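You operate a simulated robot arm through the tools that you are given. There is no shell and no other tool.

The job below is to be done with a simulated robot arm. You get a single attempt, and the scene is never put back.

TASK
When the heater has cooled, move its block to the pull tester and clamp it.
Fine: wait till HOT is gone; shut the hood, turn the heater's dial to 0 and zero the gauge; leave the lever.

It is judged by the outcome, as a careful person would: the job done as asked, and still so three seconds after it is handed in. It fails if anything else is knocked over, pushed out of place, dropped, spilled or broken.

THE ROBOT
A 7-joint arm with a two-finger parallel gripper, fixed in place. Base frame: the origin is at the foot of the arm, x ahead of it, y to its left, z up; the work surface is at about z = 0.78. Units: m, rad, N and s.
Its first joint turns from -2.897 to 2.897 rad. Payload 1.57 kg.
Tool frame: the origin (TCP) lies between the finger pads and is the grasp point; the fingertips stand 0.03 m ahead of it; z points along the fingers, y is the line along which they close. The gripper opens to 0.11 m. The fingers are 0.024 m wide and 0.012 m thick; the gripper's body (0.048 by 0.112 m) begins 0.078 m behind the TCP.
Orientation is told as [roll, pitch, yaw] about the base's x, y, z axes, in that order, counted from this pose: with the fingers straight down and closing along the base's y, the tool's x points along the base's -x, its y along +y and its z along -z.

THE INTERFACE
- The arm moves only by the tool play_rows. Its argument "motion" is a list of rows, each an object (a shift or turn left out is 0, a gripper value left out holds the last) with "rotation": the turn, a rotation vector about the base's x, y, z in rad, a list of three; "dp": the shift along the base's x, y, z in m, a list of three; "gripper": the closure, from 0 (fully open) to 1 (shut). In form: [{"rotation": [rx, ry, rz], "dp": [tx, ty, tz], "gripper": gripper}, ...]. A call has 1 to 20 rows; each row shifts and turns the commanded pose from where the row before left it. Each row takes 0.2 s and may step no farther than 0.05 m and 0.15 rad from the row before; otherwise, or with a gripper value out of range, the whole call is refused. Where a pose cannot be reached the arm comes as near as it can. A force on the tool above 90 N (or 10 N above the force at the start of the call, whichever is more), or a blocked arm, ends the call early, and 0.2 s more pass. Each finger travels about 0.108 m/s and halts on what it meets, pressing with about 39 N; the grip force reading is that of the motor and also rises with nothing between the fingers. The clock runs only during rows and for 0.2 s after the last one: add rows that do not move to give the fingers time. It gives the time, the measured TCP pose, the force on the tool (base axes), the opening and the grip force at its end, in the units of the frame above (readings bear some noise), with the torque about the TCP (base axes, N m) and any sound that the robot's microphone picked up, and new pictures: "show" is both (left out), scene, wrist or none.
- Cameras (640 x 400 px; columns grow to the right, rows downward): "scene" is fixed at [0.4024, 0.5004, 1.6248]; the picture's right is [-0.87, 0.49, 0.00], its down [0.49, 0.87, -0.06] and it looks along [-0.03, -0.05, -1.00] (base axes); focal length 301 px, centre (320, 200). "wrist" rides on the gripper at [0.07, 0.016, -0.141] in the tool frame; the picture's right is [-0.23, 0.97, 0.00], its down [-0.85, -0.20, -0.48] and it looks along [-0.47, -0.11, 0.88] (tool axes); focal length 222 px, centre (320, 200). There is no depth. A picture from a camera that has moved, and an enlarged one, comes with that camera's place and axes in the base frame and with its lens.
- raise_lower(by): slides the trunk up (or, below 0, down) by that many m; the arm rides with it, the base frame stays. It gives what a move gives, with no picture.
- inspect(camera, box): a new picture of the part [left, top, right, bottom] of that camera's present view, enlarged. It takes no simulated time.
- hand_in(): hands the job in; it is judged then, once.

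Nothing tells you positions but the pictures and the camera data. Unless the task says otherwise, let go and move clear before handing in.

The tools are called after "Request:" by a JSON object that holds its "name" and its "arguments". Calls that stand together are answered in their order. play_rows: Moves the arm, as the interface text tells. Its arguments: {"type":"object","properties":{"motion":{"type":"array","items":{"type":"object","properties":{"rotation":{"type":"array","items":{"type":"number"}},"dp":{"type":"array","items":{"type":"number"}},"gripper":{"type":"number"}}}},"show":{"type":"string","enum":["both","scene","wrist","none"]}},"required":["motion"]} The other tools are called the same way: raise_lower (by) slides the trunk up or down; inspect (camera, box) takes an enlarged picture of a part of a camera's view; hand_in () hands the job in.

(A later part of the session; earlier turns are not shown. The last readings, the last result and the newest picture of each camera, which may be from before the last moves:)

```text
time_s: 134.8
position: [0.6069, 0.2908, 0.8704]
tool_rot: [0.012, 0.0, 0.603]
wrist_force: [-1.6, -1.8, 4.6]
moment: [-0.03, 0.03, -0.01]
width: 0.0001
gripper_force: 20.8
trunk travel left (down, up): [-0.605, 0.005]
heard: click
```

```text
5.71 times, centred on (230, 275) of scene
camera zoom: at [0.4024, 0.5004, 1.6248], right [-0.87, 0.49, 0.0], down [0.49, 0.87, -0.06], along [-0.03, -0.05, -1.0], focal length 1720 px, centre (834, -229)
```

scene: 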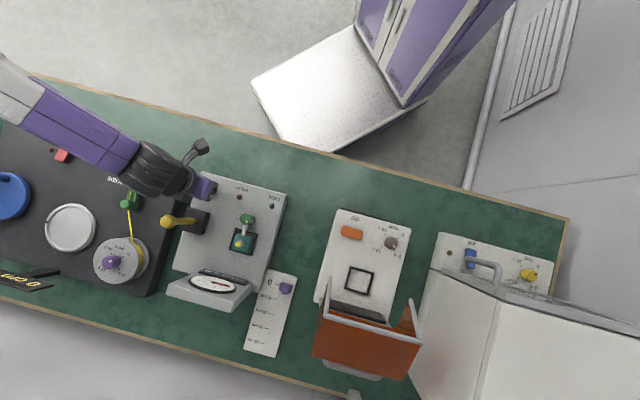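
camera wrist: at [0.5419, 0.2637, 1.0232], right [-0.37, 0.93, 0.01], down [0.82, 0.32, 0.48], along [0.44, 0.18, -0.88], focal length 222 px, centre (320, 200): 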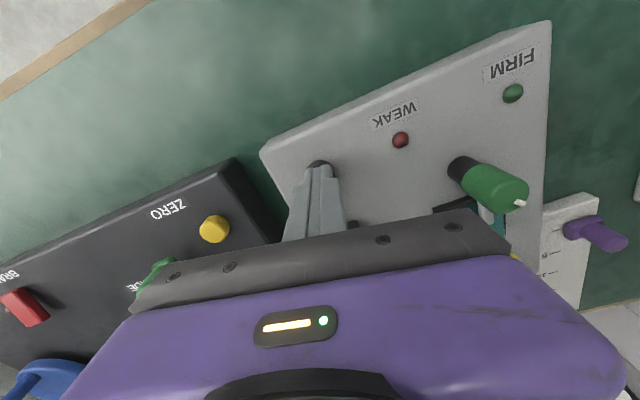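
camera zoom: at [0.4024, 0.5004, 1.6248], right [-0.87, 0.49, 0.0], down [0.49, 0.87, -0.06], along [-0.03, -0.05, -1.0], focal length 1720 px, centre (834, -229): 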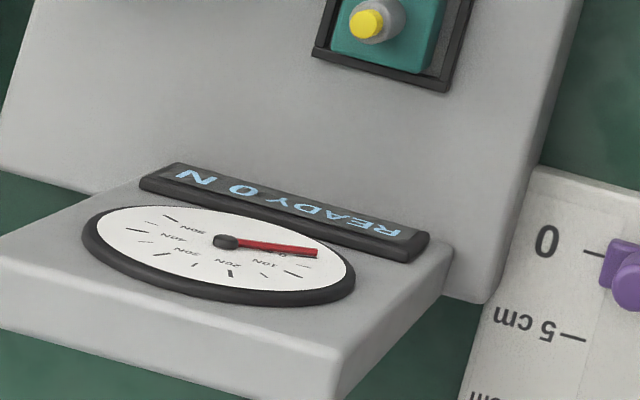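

A click was heard and the gauge now reads "READY 0 N". I'll lift off and head to the heater's dial.

Request:
{"name": "play_rows", "arguments": {"motion": [{"dp": [0, 0, 0.03]}, {"dp": [0, 0, 0.045]}, {"dp": [0, 0, 0.045]}, {"dp": [-0.03, 0.03, 0]}, {"dp": [-0.03, 0.03, 0]}, {"dp": [-0.025, 0.03, 0], "rotation": [0, 0, -0.14]}, {"dp": [-0.025, 0.03, 0], "rotation": [0, 0, -0.14]}, {"dp": [-0.025, 0.03, 0], "rotation": [0, 0, -0.14]}, {"dp": [-0.025, 0.03, 0], "rotation": [0, 0, -0.14]}, {"dp": [-0.025, 0.03, 0], "rotation": [0, 0, -0.14]}, {"dp": [-0.025, 0.025, 0], "rotation": [0, 0, -0.14]}, {"dp": [-0.025, 0.025, 0], "rotation": [0, 0, -0.14]}, {"dp": [-0.025, 0.025, 0], "rotation": [0, 0, -0.14]}, {"dp": [-0.02, 0.025, 0], "rotation": [0, 0, -0.14]}, {"dp": [-0.02, 0.025, 0], "rotation": [0, 0, -0.14], "gripper": 0.5}, {}], "show": "both"}}

Request:
{"name": "inspect", "arguments": {"camera": "scene", "box": [150, 160, 310, 320]}}

```text
time_s: 138.2
position: [0.3071, 0.6269, 0.9909]
tool_rot: [0.01, -0.001, -0.798]
wrist_force: [-0.4, -0.5, 0.4]
moment: [0.01, -0.02, 0.0]
width: 0.0551
gripper_force: 0.0
trunk travel left (down, up): [-0.605, 0.005]
camera wrist: at [0.2687, 0.6868, 1.133], right [0.86, 0.52, 0.01], down [0.45, -0.76, 0.48], along [0.25, -0.4, -0.88], focal length 222 px, centre (320, 200)
```

scene: 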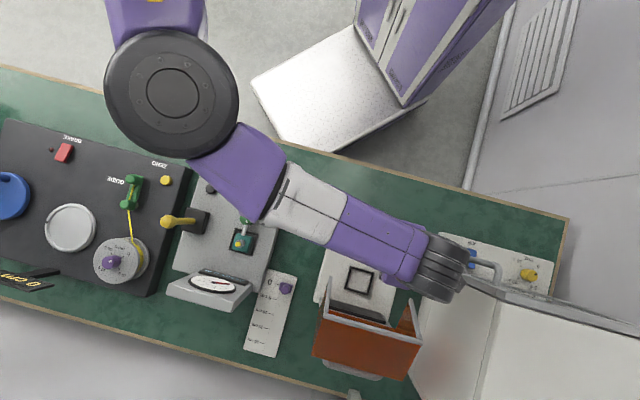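
wrist: 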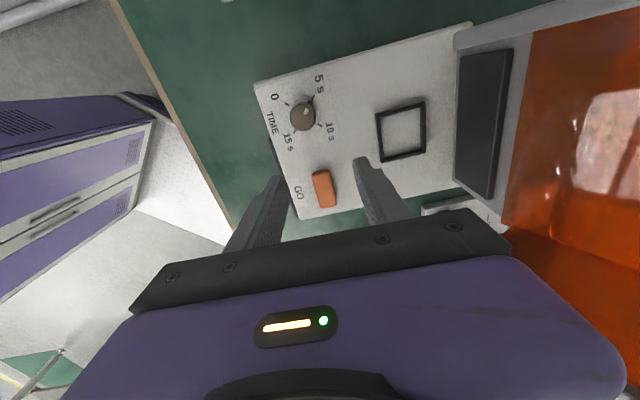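

```text
2.50 times, centred on (230, 240) of scene
camera zoom: at [0.4024, 0.5004, 1.6248], right [-0.87, 0.49, 0.0], down [0.49, 0.87, -0.06], along [-0.03, -0.05, -1.0], focal length 752 px, centre (545, 100)
```

zoom: 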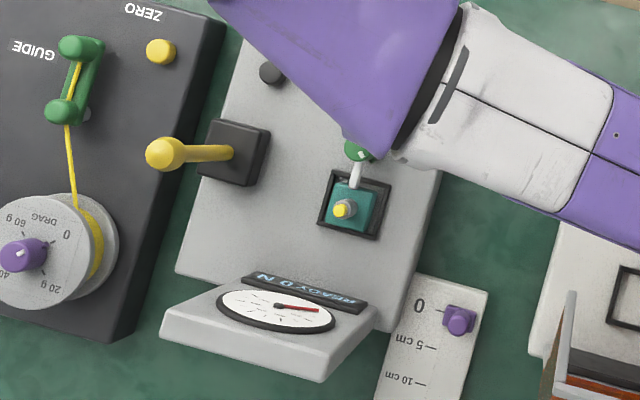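

Request:
{"name": "play_rows", "arguments": {"motion": [{"dp": [-0.018, 0.0105, 0]}, {"dp": [-0.018, 0.0105, -0.02]}, {"dp": [0, 0, -0.03]}, {}], "show": "both"}}

Request:
{"name": "inspect", "arguments": {"camera": "wrist", "box": [240, 80, 400, 220]}}

```text
time_s: 139.2
position: [0.2696, 0.6471, 0.94]
tool_rot: [0.013, -0.001, -0.797]
wrist_force: [-0.4, 0.7, 1.2]
moment: [0.0, -0.05, 0.02]
width: 0.055
gripper_force: 0.1
trunk travel left (down, up): [-0.605, 0.005]
camera wrist: at [0.2319, 0.7076, 1.0823], right [0.85, 0.52, 0.01], down [0.45, -0.75, 0.48], along [0.26, -0.4, -0.88], focal length 222 px, centre (320, 200)
```

scene: 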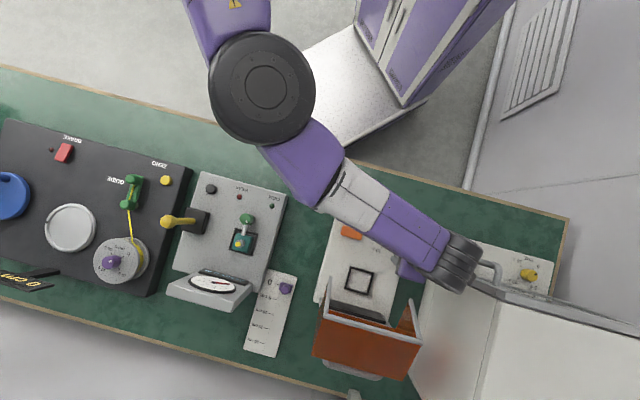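
wrist: 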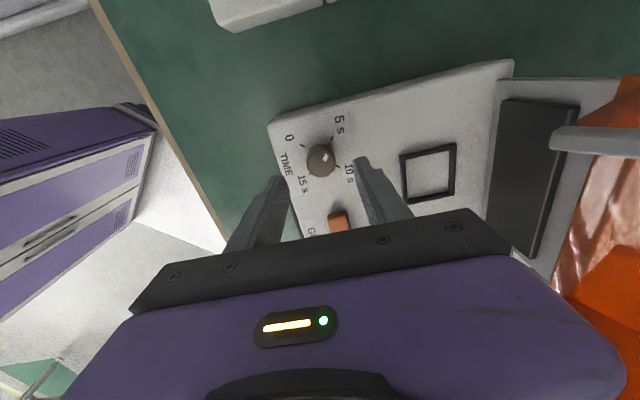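

```text
2.86 times, centred on (320, 150) of wrist
camera zoom: at [0.2319, 0.7076, 1.0823], right [0.85, 0.52, 0.01], down [0.45, -0.75, 0.48], along [0.26, -0.4, -0.88], focal length 635 px, centre (320, 343)
```

zoom: 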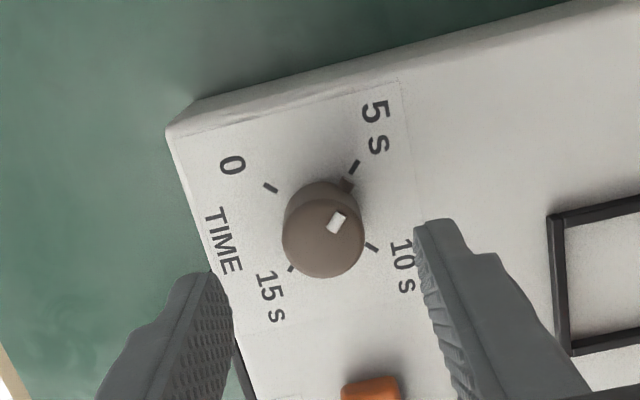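

Request:
{"name": "play_rows", "arguments": {"motion": [{"dp": [0, 0, -0.02]}, {"dp": [0, 0, -0.015]}, {}], "show": "wrist"}}

Request:
{"name": "inspect", "arguments": {"camera": "wrist", "box": [240, 80, 400, 220]}}

```text
time_s: 140.0
position: [0.2702, 0.6477, 0.9049]
tool_rot: [0.013, 0.0, -0.796]
wrist_force: [-0.1, -0.2, -0.7]
moment: [0.0, 0.03, 0.02]
width: 0.0548
gripper_force: 0.0
trunk travel left (down, up): [-0.605, 0.005]
camera wrist: at [0.2322, 0.7072, 1.0476], right [0.85, 0.52, 0.01], down [0.45, -0.75, 0.48], along [0.26, -0.4, -0.88], focal length 222 px, centre (320, 200)
```

wrist: 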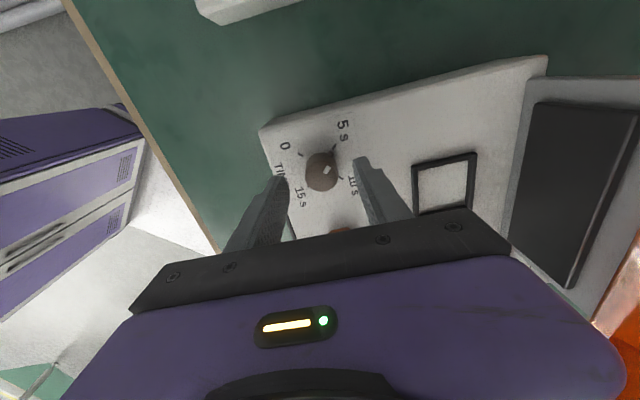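

```text
2.86 times, centred on (320, 150) of wrist
camera zoom: at [0.2322, 0.7072, 1.0476], right [0.85, 0.52, 0.01], down [0.45, -0.75, 0.48], along [0.26, -0.4, -0.88], focal length 635 px, centre (320, 343)
```

zoom: 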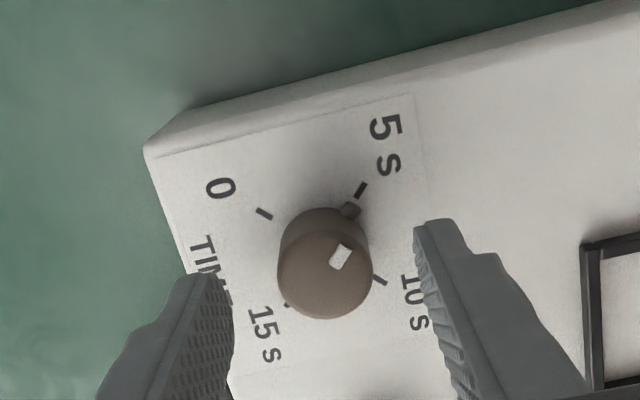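

Request:
{"name": "play_rows", "arguments": {"motion": [{"rotation": [0, 0, -0.15]}, {"rotation": [0, 0, -0.15]}, {"rotation": [0, 0, -0.14], "dp": [0, 0, -0.008]}, {"dp": [0, 0, -0.009]}, {"gripper": 0.65}, {"gripper": 0.8}, {"gripper": 0.85}, {}], "show": "wrist"}}

Request:
{"name": "inspect", "arguments": {"camera": "wrist", "box": [240, 80, 400, 220]}}

```text
time_s: 141.8
position: [0.2739, 0.6474, 0.8874]
tool_rot: [0.014, 0.0, -1.238]
wrist_force: [9.4, 3.5, -1.7]
moment: [0.32, 0.15, 0.02]
width: 0.0297
gripper_force: 39.6
trunk travel left (down, up): [-0.605, 0.005]
camera wrist: at [0.2638, 0.7179, 1.0305], right [0.99, 0.1, 0.01], down [0.09, -0.88, 0.48], along [0.06, -0.47, -0.88], focal length 222 px, centre (320, 200)
```

wrist: 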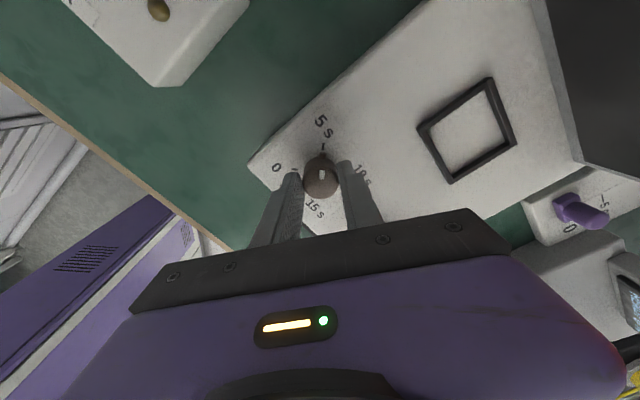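

```text
2.86 times, centred on (320, 150) of wrist
camera zoom: at [0.2638, 0.7179, 1.0305], right [0.99, 0.1, 0.01], down [0.09, -0.88, 0.48], along [0.06, -0.47, -0.88], focal length 635 px, centre (320, 343)
```

zoom: 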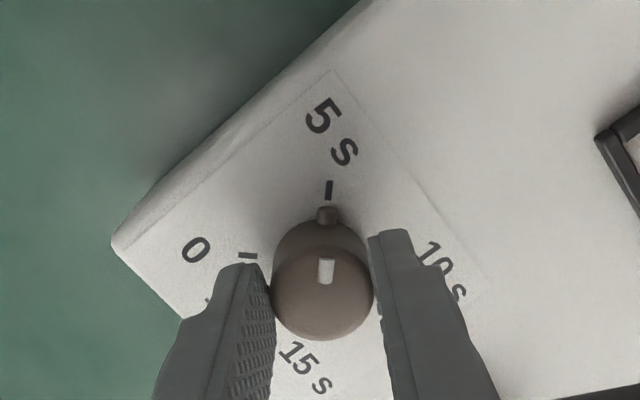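

Request:
{"name": "play_rows", "arguments": {"motion": [{"dp": [0.001, 0.0003, 0], "rotation": [0, 0, 0.12]}, {"rotation": [0, 0, 0.12]}, {"rotation": [0, 0, 0.12]}, {"rotation": [0, 0, 0.12]}, {"rotation": [0, 0, 0.12]}, {"rotation": [0, 0, 0.12]}, {"rotation": [0, 0, 0.12]}, {"rotation": [0, 0, 0.12]}, {}], "show": "wrist"}}

Request:
{"name": "inspect", "arguments": {"camera": "wrist", "box": [240, 80, 400, 220]}}

```text
time_s: 143.8
position: [0.272, 0.6471, 0.8887]
tool_rot: [0.008, -0.002, -0.275]
wrist_force: [1.7, -20.9, 5.7]
moment: [-0.9, -0.48, -0.06]
width: 0.0298
gripper_force: 39.5
trunk travel left (down, up): [-0.605, 0.005]
camera wrist: at [0.2085, 0.679, 1.0303], right [0.48, 0.88, 0.01], down [0.77, -0.43, 0.48], along [0.42, -0.22, -0.88], focal length 222 px, centre (320, 200)
```

wrist: 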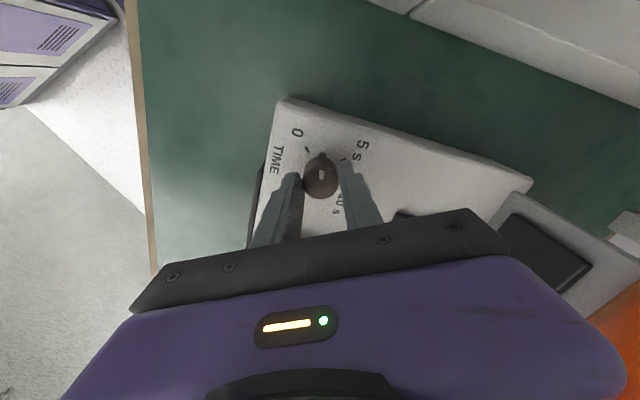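

```text
2.86 times, centred on (320, 150) of wrist
camera zoom: at [0.2085, 0.679, 1.0303], right [0.48, 0.88, 0.01], down [0.77, -0.43, 0.48], along [0.42, -0.22, -0.88], focal length 635 px, centre (320, 343)
```

zoom: 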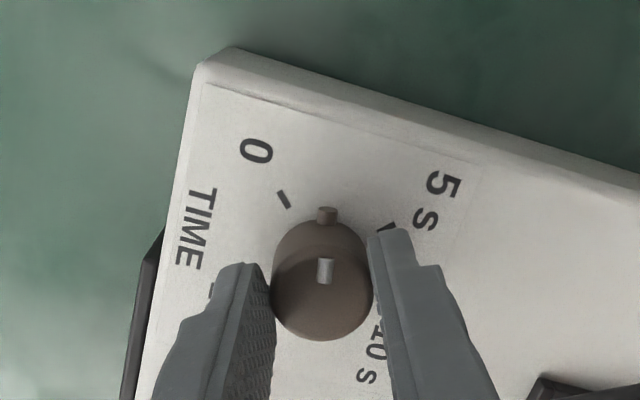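

Request:
{"name": "play_rows", "arguments": {"motion": [{"dp": [0, -0.0015, 0], "rotation": [0, 0, 0.12]}, {"rotation": [0, 0, 0.12]}, {"rotation": [0, 0, 0.12]}, {"rotation": [0, 0, 0.12]}, {}], "show": "wrist"}}

Request:
{"name": "inspect", "arguments": {"camera": "wrist", "box": [240, 80, 400, 220]}}

```text
time_s: 145.0
position: [0.2727, 0.6441, 0.8887]
tool_rot: [0.008, 0.0, 0.209]
wrist_force: [-3.7, -21.9, -2.0]
moment: [-0.69, -0.47, -0.02]
width: 0.0299
gripper_force: 39.3
trunk travel left (down, up): [-0.605, 0.005]
camera wrist: at [0.2006, 0.6448, 1.0305], right [0.02, 1.0, 0.01], down [0.88, -0.02, 0.48], along [0.48, 0.0, -0.88], focal length 222 px, centre (320, 200)
```

wrist: 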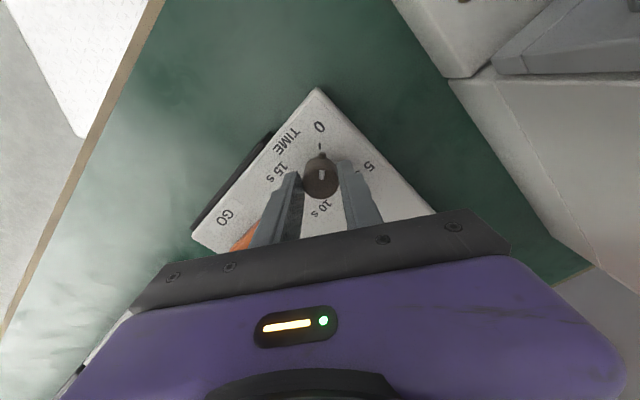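

```text
2.86 times, centred on (320, 150) of wrist
camera zoom: at [0.2006, 0.6448, 1.0305], right [0.02, 1.0, 0.01], down [0.88, -0.02, 0.48], along [0.48, 0.0, -0.88], focal length 635 px, centre (320, 343)
```

zoom: 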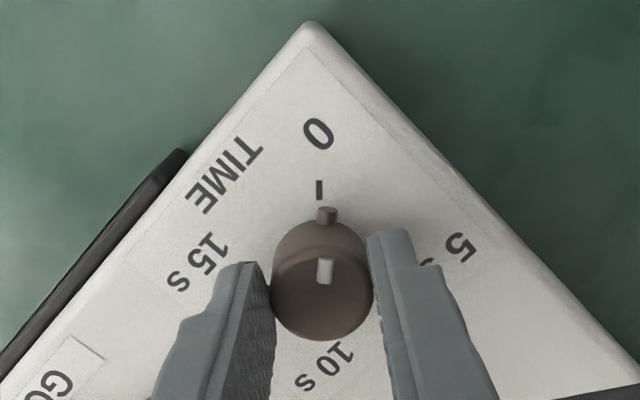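

Request:
{"name": "play_rows", "arguments": {"motion": [{"dp": [0, -0.001, 0], "rotation": [0, 0, 0.06]}, {"rotation": [0, 0, 0.06]}, {}], "show": "wrist"}}

Request:
{"name": "inspect", "arguments": {"camera": "wrist", "box": [240, 80, 400, 220]}}

```text
time_s: 145.8
position: [0.2728, 0.6451, 0.8885]
tool_rot: [0.012, 0.0, 0.326]
wrist_force: [-4.7, -18.1, -7.9]
moment: [-0.86, 0.27, -0.06]
width: 0.0296
gripper_force: 39.4
trunk travel left (down, up): [-0.605, 0.005]
camera wrist: at [0.2012, 0.6359, 1.0305], right [-0.1, 1.0, 0.01], down [0.88, 0.08, 0.48], along [0.47, 0.05, -0.88], focal length 222 px, centre (320, 200)
```

wrist: 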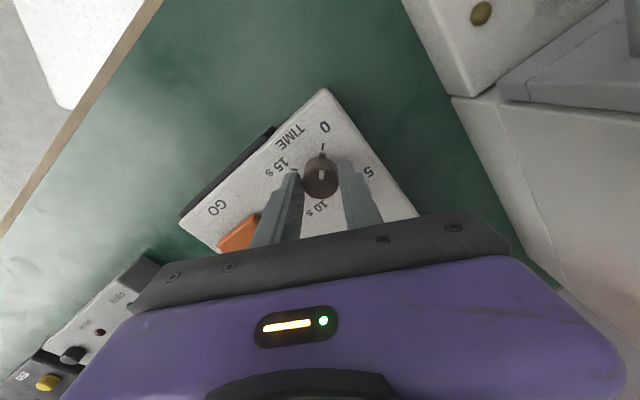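

```text
2.86 times, centred on (320, 150) of wrist
camera zoom: at [0.2012, 0.6359, 1.0305], right [-0.1, 1.0, 0.01], down [0.88, 0.08, 0.48], along [0.47, 0.05, -0.88], focal length 635 px, centre (320, 343)
```

zoom: 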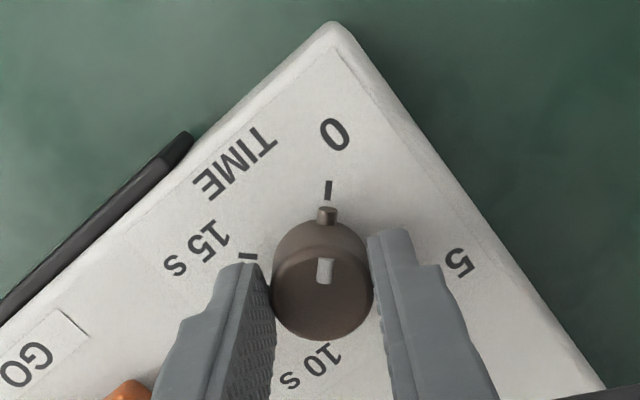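

The dial points at 0. Releasing and rising.

Request:
{"name": "play_rows", "arguments": {"motion": [{"gripper": 0.7}, {"gripper": 0.55}, {"dp": [0, 0, 0.02]}, {"dp": [0, 0, 0.04]}, {"dp": [0, 0, 0.04]}, {}], "show": "both"}}

Request:
{"name": "inspect", "arguments": {"camera": "wrist", "box": [240, 60, 400, 200]}}

```text
time_s: 147.2
position: [0.2726, 0.6449, 0.9893]
tool_rot: [0.011, 0.0, 0.324]
wrist_force: [-1.3, 0.3, -0.3]
moment: [0.02, 0.01, -0.01]
width: 0.0494
gripper_force: 0.1
trunk travel left (down, up): [-0.605, 0.005]
camera wrist: at [0.2017, 0.6365, 1.1311], right [-0.1, 1.0, 0.01], down [0.88, 0.08, 0.48], along [0.47, 0.06, -0.88], focal length 222 px, centre (320, 200)
```

scene: 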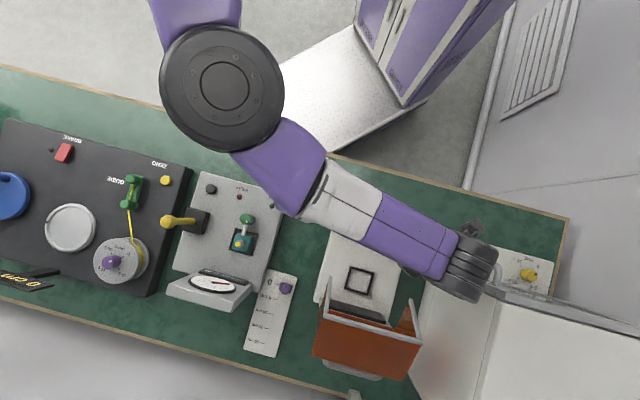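
wrist: 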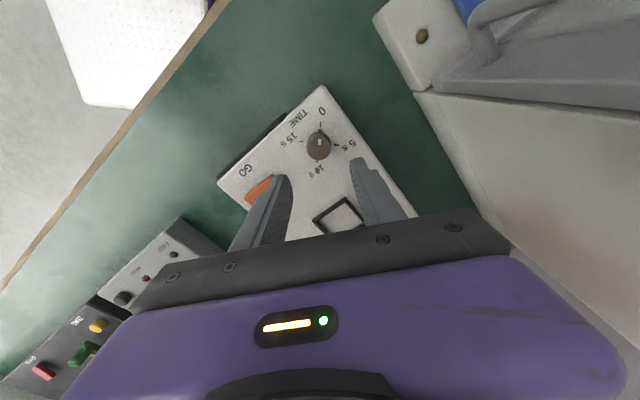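

```text
2.86 times, centred on (320, 130) of wrist
camera zoom: at [0.2017, 0.6365, 1.1311], right [-0.1, 1.0, 0.01], down [0.88, 0.08, 0.48], along [0.47, 0.06, -0.88], focal length 635 px, centre (320, 400)
```

zoom: 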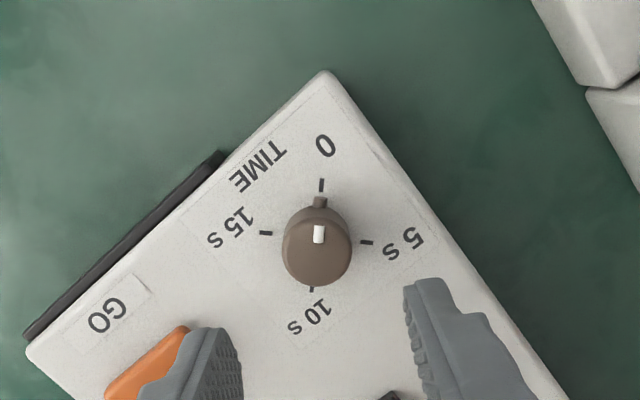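

Dial is at 0. Now the hood: I'll go above its top (now its near wall) to tip it forward past centre, with the gripper already oriented to catch the handle.

Request:
{"name": "play_rows", "arguments": {"motion": [{"dp": [0, -0.02, 0.045], "rotation": [0, 0, -0.14], "gripper": 1.0}, {"dp": [0, -0.02, 0.045], "rotation": [0, 0, -0.14]}, {"dp": [0.02, 0, 0.04], "rotation": [0, 0, -0.14]}, {"dp": [0.02, 0, 0.03], "rotation": [0, 0, -0.14]}, {"dp": [0.02, 0.01, 0], "rotation": [0, 0, -0.14]}, {"dp": [0.02, 0.01, 0], "rotation": [0, 0, -0.14]}, {"dp": [0.02, 0.015, 0], "rotation": [0, 0, -0.14]}, {"dp": [0.02, 0.015, 0], "rotation": [0, 0, -0.144]}, {"dp": [0.01, 0.01, 0], "rotation": [0.069, -0.072, 0]}, {"dp": [0.01, 0.01, 0], "rotation": [0.069, -0.072, 0]}, {"rotation": [0.069, -0.072, 0]}, {}], "show": "both"}}

```text
time_s: 148.3
position: [0.2871, 0.5715, 1.0797]
tool_rot: [-0.123, 0.039, -0.284]
wrist_force: [-0.5, -0.1, 0.4]
moment: [0.0, 0.0, 0.01]
width: 0.0
gripper_force: 21.5
trunk travel left (down, up): [-0.605, 0.005]
stopped in row 5: the arm was blocked; the commanded pose is now the measured one
camera wrist: at [0.2346, 0.6221, 1.2222], right [0.48, 0.87, -0.13], down [0.8, -0.38, 0.46], along [0.35, -0.33, -0.88], focal length 222 px, centre (320, 200)
```

scene: 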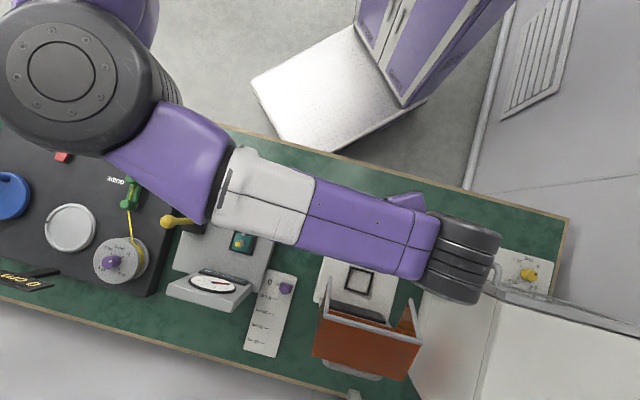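
wrist: 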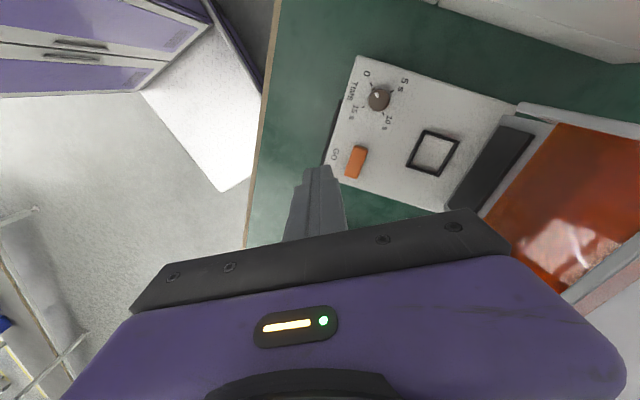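

Request:
{"name": "play_rows", "arguments": {"motion": [{"dp": [0.01, 0, -0.03], "rotation": [0.054, -0.036, 0]}, {"dp": [0.02, 0.0, -0.02], "rotation": [0.053, -0.036, 0]}, {"dp": [0.025, 0.0, 0], "rotation": [0, 0, -0.13]}, {"dp": [0.025, 0.01, 0], "rotation": [0, 0, -0.13]}, {"dp": [0.025, 0.01, 0], "rotation": [0, 0, -0.13]}, {"dp": [0.02, 0.01, 0], "rotation": [0, 0, -0.12]}, {"rotation": [0.072, 0.0695, 0]}, {"rotation": [0.072, 0.0695, 0]}, {"rotation": [0.072, 0.0695, 0]}, {}], "show": "both"}}

```text
time_s: 150.5
position: [0.4113, 0.6018, 1.0307]
tool_rot: [0.007, 0.302, -0.793]
wrist_force: [0.3, 0.2, -0.2]
moment: [0.0, 0.05, -0.03]
width: 0.0
gripper_force: 21.3
trunk travel left (down, up): [-0.605, 0.005]
camera wrist: at [0.4055, 0.6307, 1.1879], right [0.85, 0.53, -0.06], down [0.53, -0.82, 0.2], along [0.06, -0.2, -0.98], focal length 222 px, centre (320, 200)
```

scene: 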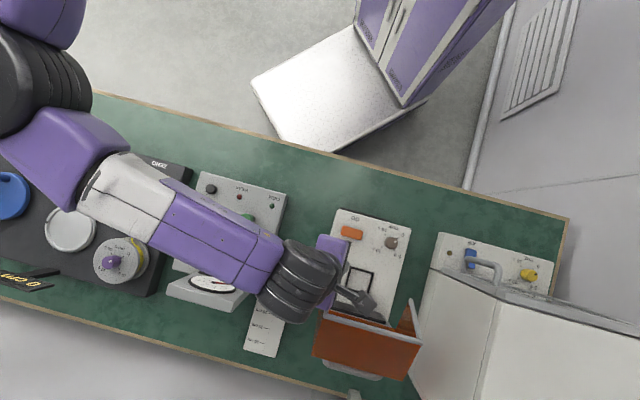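
wrist: 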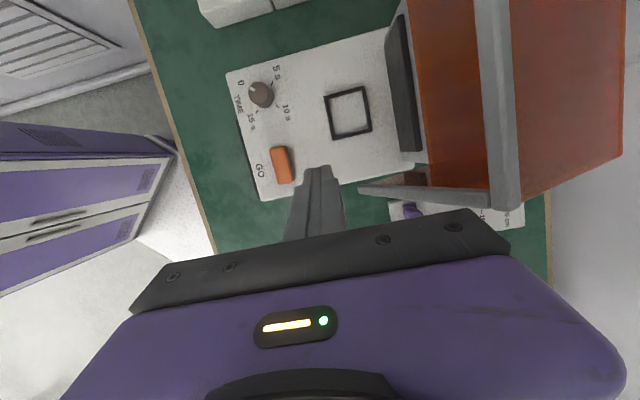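

Request:
{"name": "play_rows", "arguments": {"motion": [{"dp": [-0.01, 0.01, 0.04]}, {"dp": [-0.01, 0.01, 0.04]}, {"dp": [-0.01, 0.011, 0.03]}, {"dp": [0.022, 0.0212, 0]}, {"dp": [0.022, 0.0212, 0]}, {"dp": [0.022, 0.0212, 0]}, {}], "show": "both"}}

```text
time_s: 152.1
position: [0.4528, 0.6903, 1.1275]
tool_rot: [-0.019, 0.297, -0.814]
wrist_force: [-0.4, 0.2, 0.2]
moment: [0.0, -0.03, -0.06]
width: 0.0001
gripper_force: 20.9
trunk travel left (down, up): [-0.605, 0.005]
camera wrist: at [0.4499, 0.7218, 1.2823], right [0.85, 0.51, -0.08], down [0.52, -0.83, 0.21], along [0.04, -0.22, -0.97], focal length 222 px, centre (320, 200)
```

scene: 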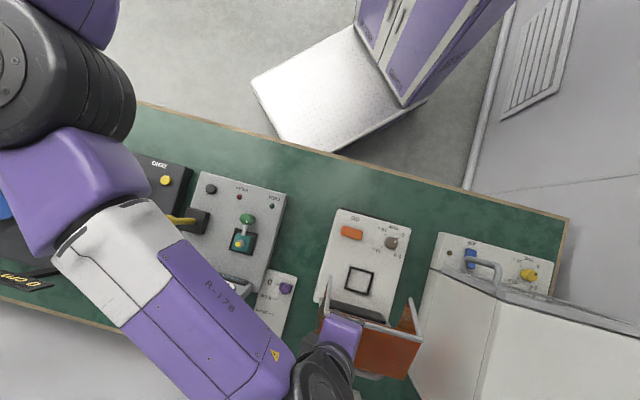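
wrist: 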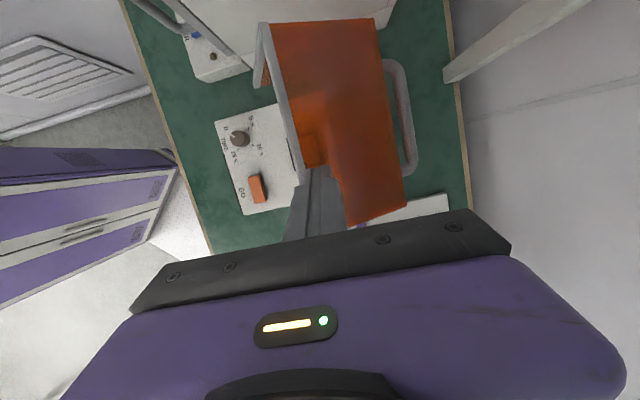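

Request:
{"name": "play_rows", "arguments": {"motion": [{"dp": [0, 0, -0.012]}, {"dp": [0, 0, -0.012]}, {"dp": [-0.001, -0.001, -0.008]}, {}], "show": "wrist"}}

```text
time_s: 153.1
position: [0.453, 0.6993, 1.1224]
tool_rot: [0.021, 0.307, -0.793]
wrist_force: [4.6, -9.5, 25.9]
moment: [-0.53, -0.05, 0.1]
width: 0.0
gripper_force: 21.1
trunk travel left (down, up): [-0.605, 0.005]
stopped in row 4: the force on the tool passed its limit at 94 N (the readings are from after the stop); the commanded pose is now the measured one
camera wrist: at [0.4452, 0.7255, 1.279], right [0.85, 0.52, -0.05], down [0.52, -0.83, 0.2], along [0.06, -0.19, -0.98], focal length 222 px, centre (320, 200)
```

wrist: 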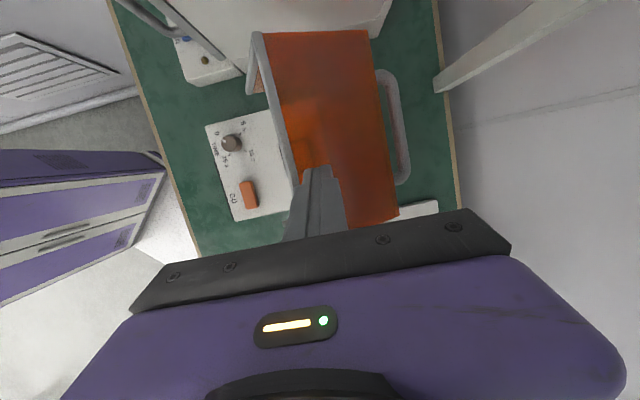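

Request:
{"name": "play_rows", "arguments": {"motion": [{"dp": [-0.002, -0.002, -0.002]}, {"dp": [-0.003, -0.003, -0.003]}, {"dp": [-0.003, -0.003, -0.003]}, {"dp": [-0.003, -0.003, -0.003]}, {}], "show": "wrist"}}

```text
time_s: 154.3
position: [0.4399, 0.6881, 1.1167]
tool_rot: [0.026, 0.308, -0.789]
wrist_force: [5.1, -35.1, 72.8]
moment: [-1.65, 0.23, 0.27]
width: 0.0
gripper_force: 21.6
trunk travel left (down, up): [-0.605, 0.005]
camera wrist: at [0.4322, 0.7137, 1.2739], right [0.85, 0.53, -0.05], down [0.53, -0.83, 0.19], along [0.06, -0.19, -0.98], focal length 222 px, centre (320, 200)
```

wrist: 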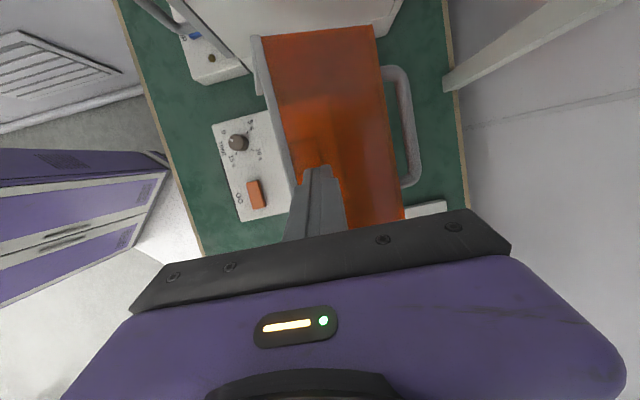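

Request:
{"name": "inspect", "arguments": {"camera": "wrist", "box": [200, 20, 460, 230]}}

Request:
{"name": "inspect", "arguments": {"camera": "scene", "box": [290, 200, 440, 400]}}

```text
1.90 times, centred on (330, 125) of wrist
camera zoom: at [0.4322, 0.7137, 1.2739], right [0.85, 0.53, -0.05], down [0.53, -0.83, 0.19], along [0.06, -0.19, -0.98], focal length 423 px, centre (301, 343)
```

zoom: 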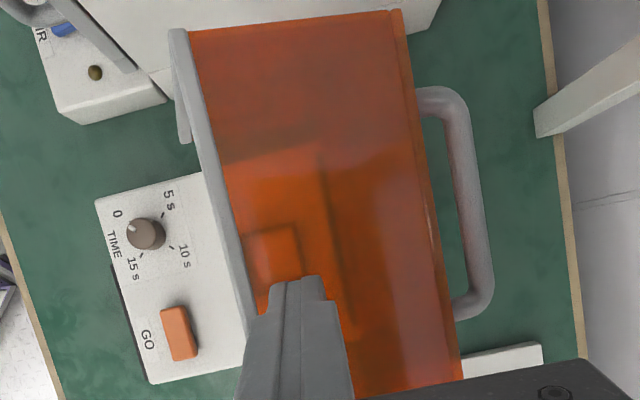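

```text
2.00 times, centred on (365, 300) of scene
camera zoom: at [0.4024, 0.5004, 1.6248], right [-0.87, 0.49, 0.0], down [0.49, 0.87, -0.06], along [-0.03, -0.05, -1.0], focal length 602 px, centre (230, 0)
```

zoom: 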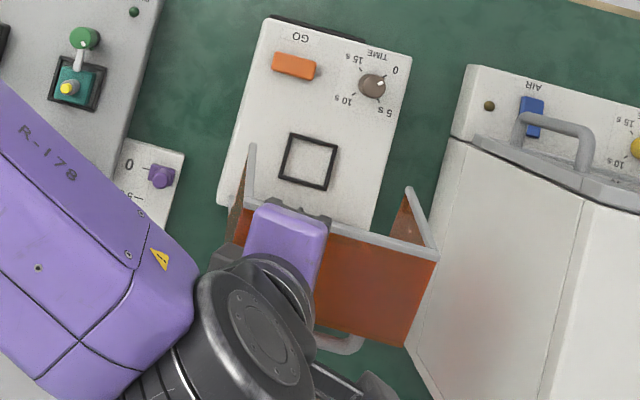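

Request:
{"name": "play_rows", "arguments": {"motion": [{"dp": [-0.003, -0.003, 0.001]}, {"dp": [-0.003, -0.003, 0.0]}, {"dp": [-0.003, -0.003, 0.0]}, {}], "show": "wrist"}}

Request:
{"name": "inspect", "arguments": {"camera": "wrist", "box": [200, 20, 460, 230]}}

```text
time_s: 155.3
position: [0.4287, 0.6783, 1.1115]
tool_rot: [0.02, 0.305, -0.79]
wrist_force: [-6.0, -16.3, 41.4]
moment: [-0.82, 0.42, 0.09]
width: 0.0
gripper_force: 21.7
trunk travel left (down, up): [-0.605, 0.005]
camera wrist: at [0.4216, 0.7053, 1.2679], right [0.85, 0.53, -0.05], down [0.53, -0.83, 0.19], along [0.06, -0.19, -0.98], focal length 222 px, centre (320, 200)
```

wrist: 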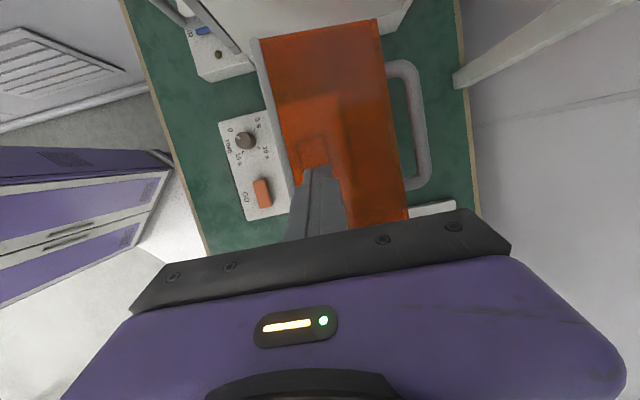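

```text
1.90 times, centred on (330, 125) of wrist
camera zoom: at [0.4216, 0.7053, 1.2679], right [0.85, 0.53, -0.05], down [0.53, -0.83, 0.19], along [0.06, -0.19, -0.98], focal length 423 px, centre (301, 343)
```

zoom: 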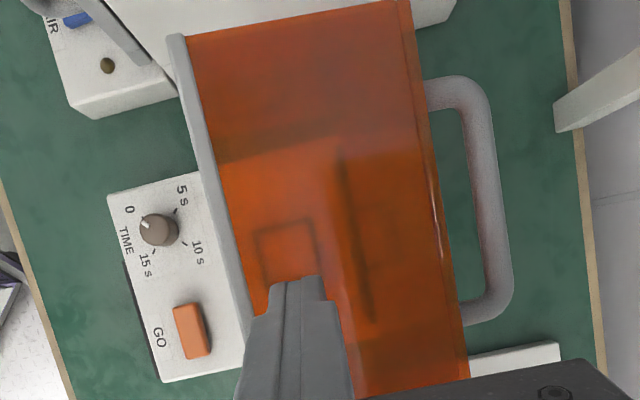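

Request:
{"name": "play_rows", "arguments": {"motion": [{"dp": [-0.0043, -0.0042, -0.001]}, {"dp": [-0.0043, -0.0042, -0.0015]}, {"dp": [-0.0043, -0.0042, -0.0015]}, {"dp": [-0.0043, -0.0042, -0.002]}, {}], "show": "wrist"}}

Request:
{"name": "inspect", "arguments": {"camera": "wrist", "box": [200, 20, 460, 230]}}

```text
time_s: 156.5
position: [0.4154, 0.6615, 1.102]
tool_rot: [0.017, 0.301, -0.792]
wrist_force: [-0.2, 1.0, 0.1]
moment: [-0.01, 0.0, 0.0]
width: 0.0
gripper_force: 21.7
trunk travel left (down, up): [-0.605, 0.005]
camera wrist: at [0.4078, 0.6893, 1.2587], right [0.85, 0.53, -0.05], down [0.52, -0.83, 0.2], along [0.06, -0.2, -0.98], focal length 222 px, centre (320, 200)
```

wrist: 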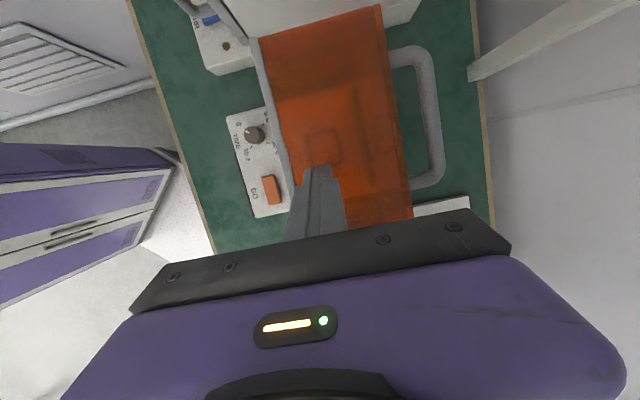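

```text
1.90 times, centred on (330, 125) of wrist
camera zoom: at [0.4078, 0.6893, 1.2587], right [0.85, 0.53, -0.05], down [0.52, -0.83, 0.2], along [0.06, -0.2, -0.98], focal length 423 px, centre (301, 343)
```

zoom: 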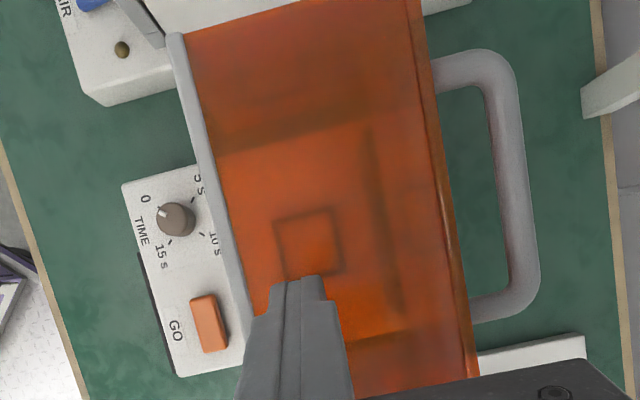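

Request:
{"name": "play_rows", "arguments": {"motion": [{"dp": [0.022, 0.022, 0.012], "rotation": [0.08, -0.083, 0], "gripper": 0.66}, {"dp": [0.023, 0.024, 0.0], "rotation": [0.08, -0.083, 0], "gripper": 0.66}, {"dp": [0.023, 0.024, 0.0], "rotation": [0.08, -0.083, 0]}, {}], "show": "wrist"}}

Request:
{"name": "inspect", "arguments": {"camera": "wrist", "box": [200, 20, 460, 230]}}

```text
time_s: 157.5
position: [0.4947, 0.7259, 1.106]
tool_rot: [0.365, 0.28, -0.71]
wrist_force: [4.1, -5.5, 7.3]
moment: [-0.28, -0.07, 0.13]
width: 0.0355
gripper_force: 0.1
trunk travel left (down, up): [-0.605, 0.005]
camera wrist: at [0.4488, 0.7172, 1.2583], right [0.83, 0.49, 0.27], down [0.47, -0.87, 0.13], along [0.3, 0.02, -0.95], focal length 222 px, centre (320, 200)
```

wrist: 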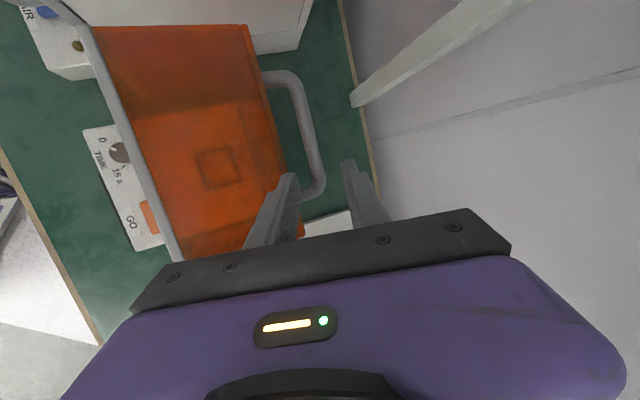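

```text
1.90 times, centred on (330, 125) of wrist
camera zoom: at [0.4488, 0.7172, 1.2583], right [0.83, 0.49, 0.27], down [0.47, -0.87, 0.13], along [0.3, 0.02, -0.95], focal length 423 px, centre (301, 343)
```

zoom: 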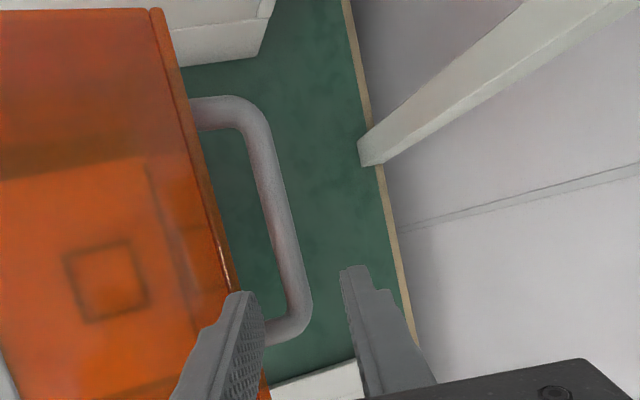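

Request:
{"name": "play_rows", "arguments": {"motion": [{"dp": [0.003, 0.003, 0.006], "gripper": 0.73}, {"dp": [-0.0139, 0.0144, 0.0], "gripper": 0.73}, {"dp": [0.001, 0.001, -0.012]}, {}], "show": "wrist"}}

Request:
{"name": "inspect", "arguments": {"camera": "wrist", "box": [200, 60, 440, 230]}}

```text
time_s: 158.5
position: [0.4725, 0.7492, 1.1067]
tool_rot: [0.374, 0.279, -0.689]
wrist_force: [0.6, -0.1, -0.3]
moment: [0.01, -0.01, -0.03]
width: 0.0297
gripper_force: 0.0
trunk travel left (down, up): [-0.605, 0.005]
camera wrist: at [0.4262, 0.7398, 1.2584], right [0.82, 0.5, 0.28], down [0.48, -0.87, 0.12], along [0.3, 0.03, -0.95], focal length 222 px, centre (320, 200)
```

wrist: 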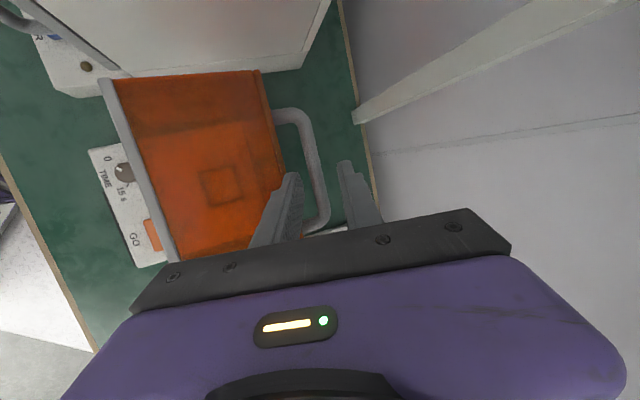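

```text
2.35 times, centred on (320, 145) of wrist
camera zoom: at [0.4262, 0.7398, 1.2584], right [0.82, 0.5, 0.28], down [0.48, -0.87, 0.12], along [0.3, 0.03, -0.95], focal length 523 px, centre (320, 329)
```

zoom: 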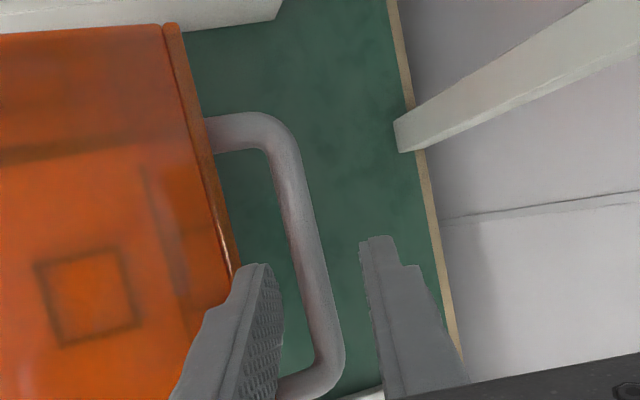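

Request:
{"name": "play_rows", "arguments": {"motion": [{"dp": [0.001, 0.001, -0.012]}, {"dp": [0.001, 0.001, -0.012]}, {"dp": [0.001, 0.001, -0.012]}, {}], "show": "wrist"}}

Request:
{"name": "inspect", "arguments": {"camera": "wrist", "box": [200, 60, 440, 230]}}

```text
time_s: 159.5
position: [0.4746, 0.7546, 1.0749]
tool_rot: [0.381, 0.279, -0.687]
wrist_force: [0.2, -1.3, 10.6]
moment: [-0.34, 0.13, 0.0]
width: 0.0271
gripper_force: 0.0
trunk travel left (down, up): [-0.605, 0.005]
camera wrist: at [0.4285, 0.744, 1.2263], right [0.82, 0.5, 0.28], down [0.49, -0.87, 0.12], along [0.31, 0.04, -0.95], focal length 222 px, centre (320, 200)
```

wrist: 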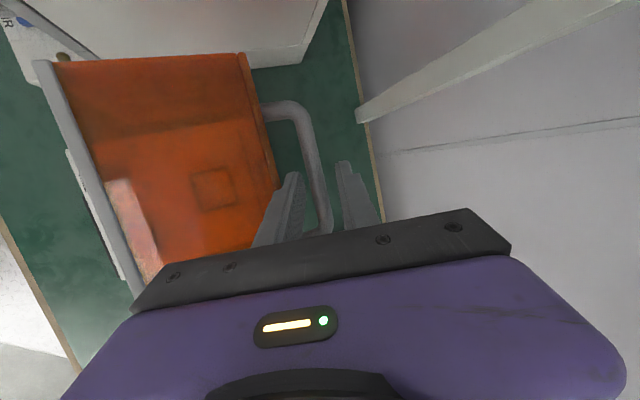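

```text
2.35 times, centred on (320, 145) of wrist
camera zoom: at [0.4285, 0.744, 1.2263], right [0.82, 0.5, 0.28], down [0.49, -0.87, 0.12], along [0.31, 0.04, -0.95], focal length 523 px, centre (320, 329)
```

zoom: 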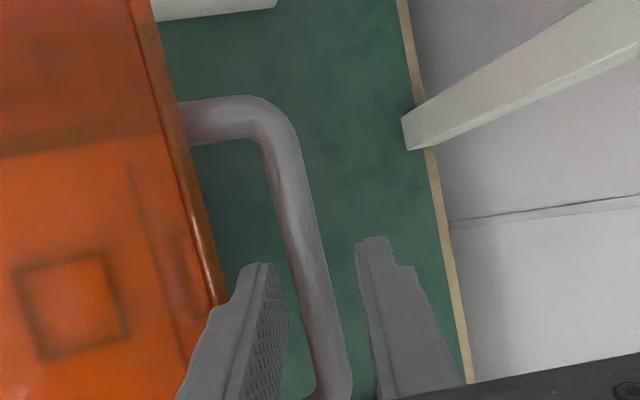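

Request:
{"name": "play_rows", "arguments": {"motion": [{"dp": [0.001, 0.001, -0.003], "gripper": 0.85}, {"gripper": 1.0}, {"gripper": 1.0}, {}], "show": "wrist"}}

Request:
{"name": "inspect", "arguments": {"camera": "wrist", "box": [200, 60, 440, 230]}}

```text
time_s: 160.5
position: [0.4761, 0.7555, 1.0697]
tool_rot: [0.377, 0.28, -0.686]
wrist_force: [-0.2, -0.3, -0.9]
moment: [-0.01, 0.02, 0.0]
width: 0.0
gripper_force: 21.3
trunk travel left (down, up): [-0.605, 0.005]
camera wrist: at [0.4297, 0.745, 1.2214], right [0.82, 0.5, 0.28], down [0.49, -0.87, 0.12], along [0.31, 0.04, -0.95], focal length 222 px, centre (320, 200)
```

wrist: 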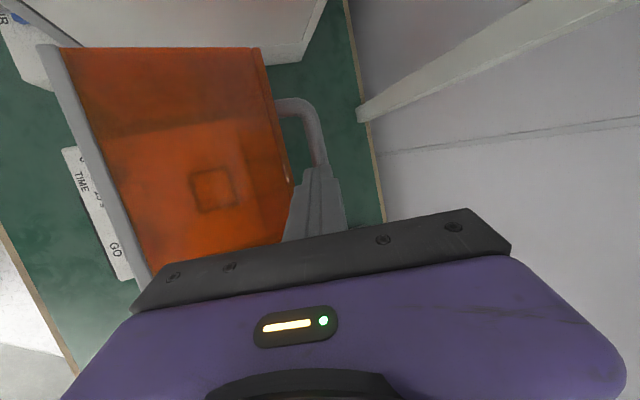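

```text
2.35 times, centred on (320, 145) of wrist
camera zoom: at [0.4297, 0.745, 1.2214], right [0.82, 0.5, 0.28], down [0.49, -0.87, 0.12], along [0.31, 0.04, -0.95], focal length 523 px, centre (320, 329)
```

zoom: 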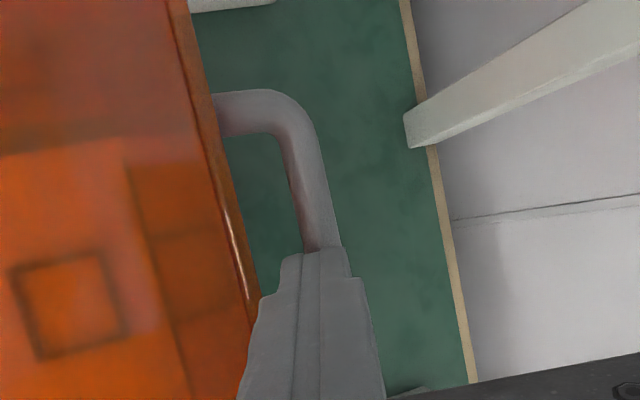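

Request:
{"name": "play_rows", "arguments": {"motion": [{"dp": [0, 0, 0.006], "gripper": 0.73}, {"gripper": 0.73}, {"dp": [0.002, 0.002, -0.012]}, {"dp": [0.002, 0.002, -0.012]}, {}], "show": "wrist"}}

Request:
{"name": "inspect", "arguments": {"camera": "wrist", "box": [200, 60, 440, 230]}}

```text
time_s: 161.7
position: [0.4851, 0.7619, 1.0635]
tool_rot: [0.396, 0.286, -0.684]
wrist_force: [16.2, 11.7, 58.6]
moment: [-1.15, -0.03, 0.35]
width: 0.0
gripper_force: 0.0
trunk travel left (down, up): [-0.605, 0.005]
camera wrist: at [0.4368, 0.7507, 1.2154], right [0.82, 0.49, 0.3], down [0.48, -0.87, 0.11], along [0.31, 0.05, -0.95], focal length 222 px, centre (320, 200)
```

wrist: 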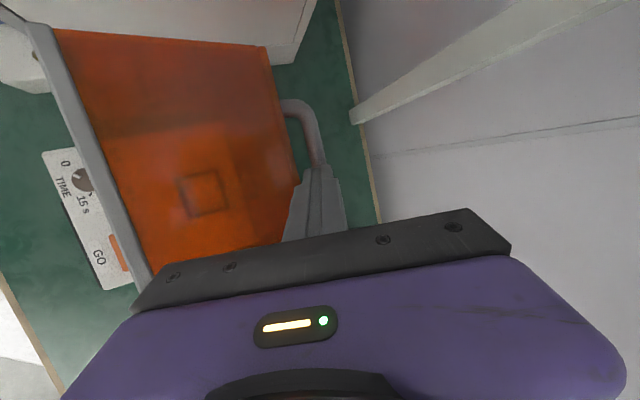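

```text
2.35 times, centred on (320, 145) of wrist
camera zoom: at [0.4368, 0.7507, 1.2154], right [0.82, 0.49, 0.3], down [0.48, -0.87, 0.11], along [0.31, 0.05, -0.95], focal length 523 px, centre (320, 329)
```

zoom: 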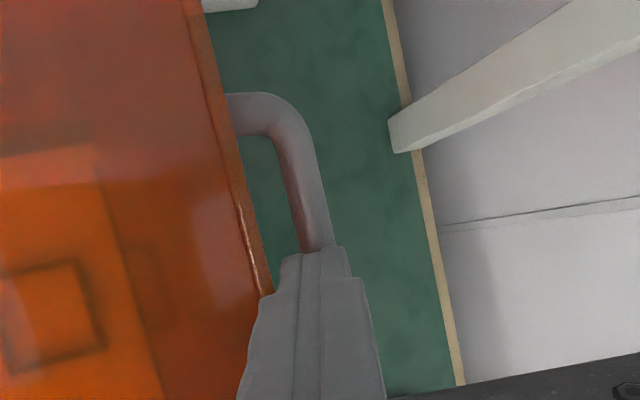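

Request:
{"name": "play_rows", "arguments": {"motion": [{"dp": [0, 0, 0.012], "gripper": 0.73}, {"dp": [0, 0, 0.012], "gripper": 0.73}, {"gripper": 0.73}, {"gripper": 0.73}], "show": "wrist"}}

Request:
{"name": "inspect", "arguments": {"camera": "wrist", "box": [200, 60, 440, 230]}}

```text
time_s: 162.7
position: [0.4794, 0.7577, 1.0733]
tool_rot: [0.374, 0.275, -0.687]
wrist_force: [0.7, 1.1, 2.1]
moment: [-0.03, 0.01, 0.01]
width: 0.028
gripper_force: 0.0
trunk travel left (down, up): [-0.605, 0.005]
camera wrist: at [0.4327, 0.7487, 1.2261], right [0.82, 0.5, 0.28], down [0.49, -0.86, 0.12], along [0.3, 0.04, -0.95], focal length 222 px, centre (320, 200)
```

wrist: 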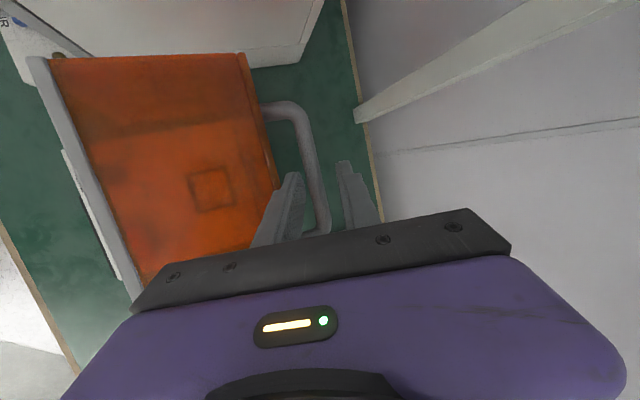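

```text
2.35 times, centred on (320, 145) of wrist
camera zoom: at [0.4327, 0.7487, 1.2261], right [0.82, 0.5, 0.28], down [0.49, -0.86, 0.12], along [0.3, 0.04, -0.95], focal length 523 px, centre (320, 329)
```

zoom: 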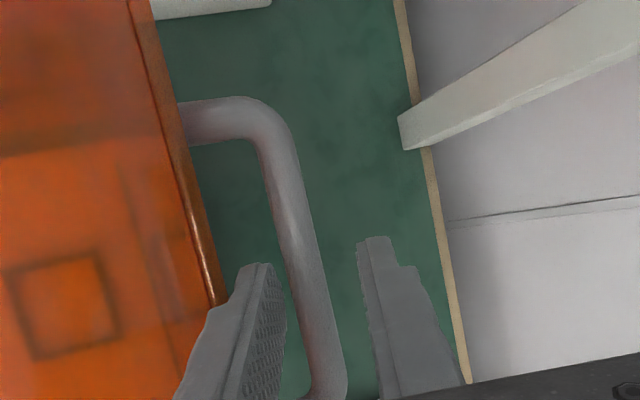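

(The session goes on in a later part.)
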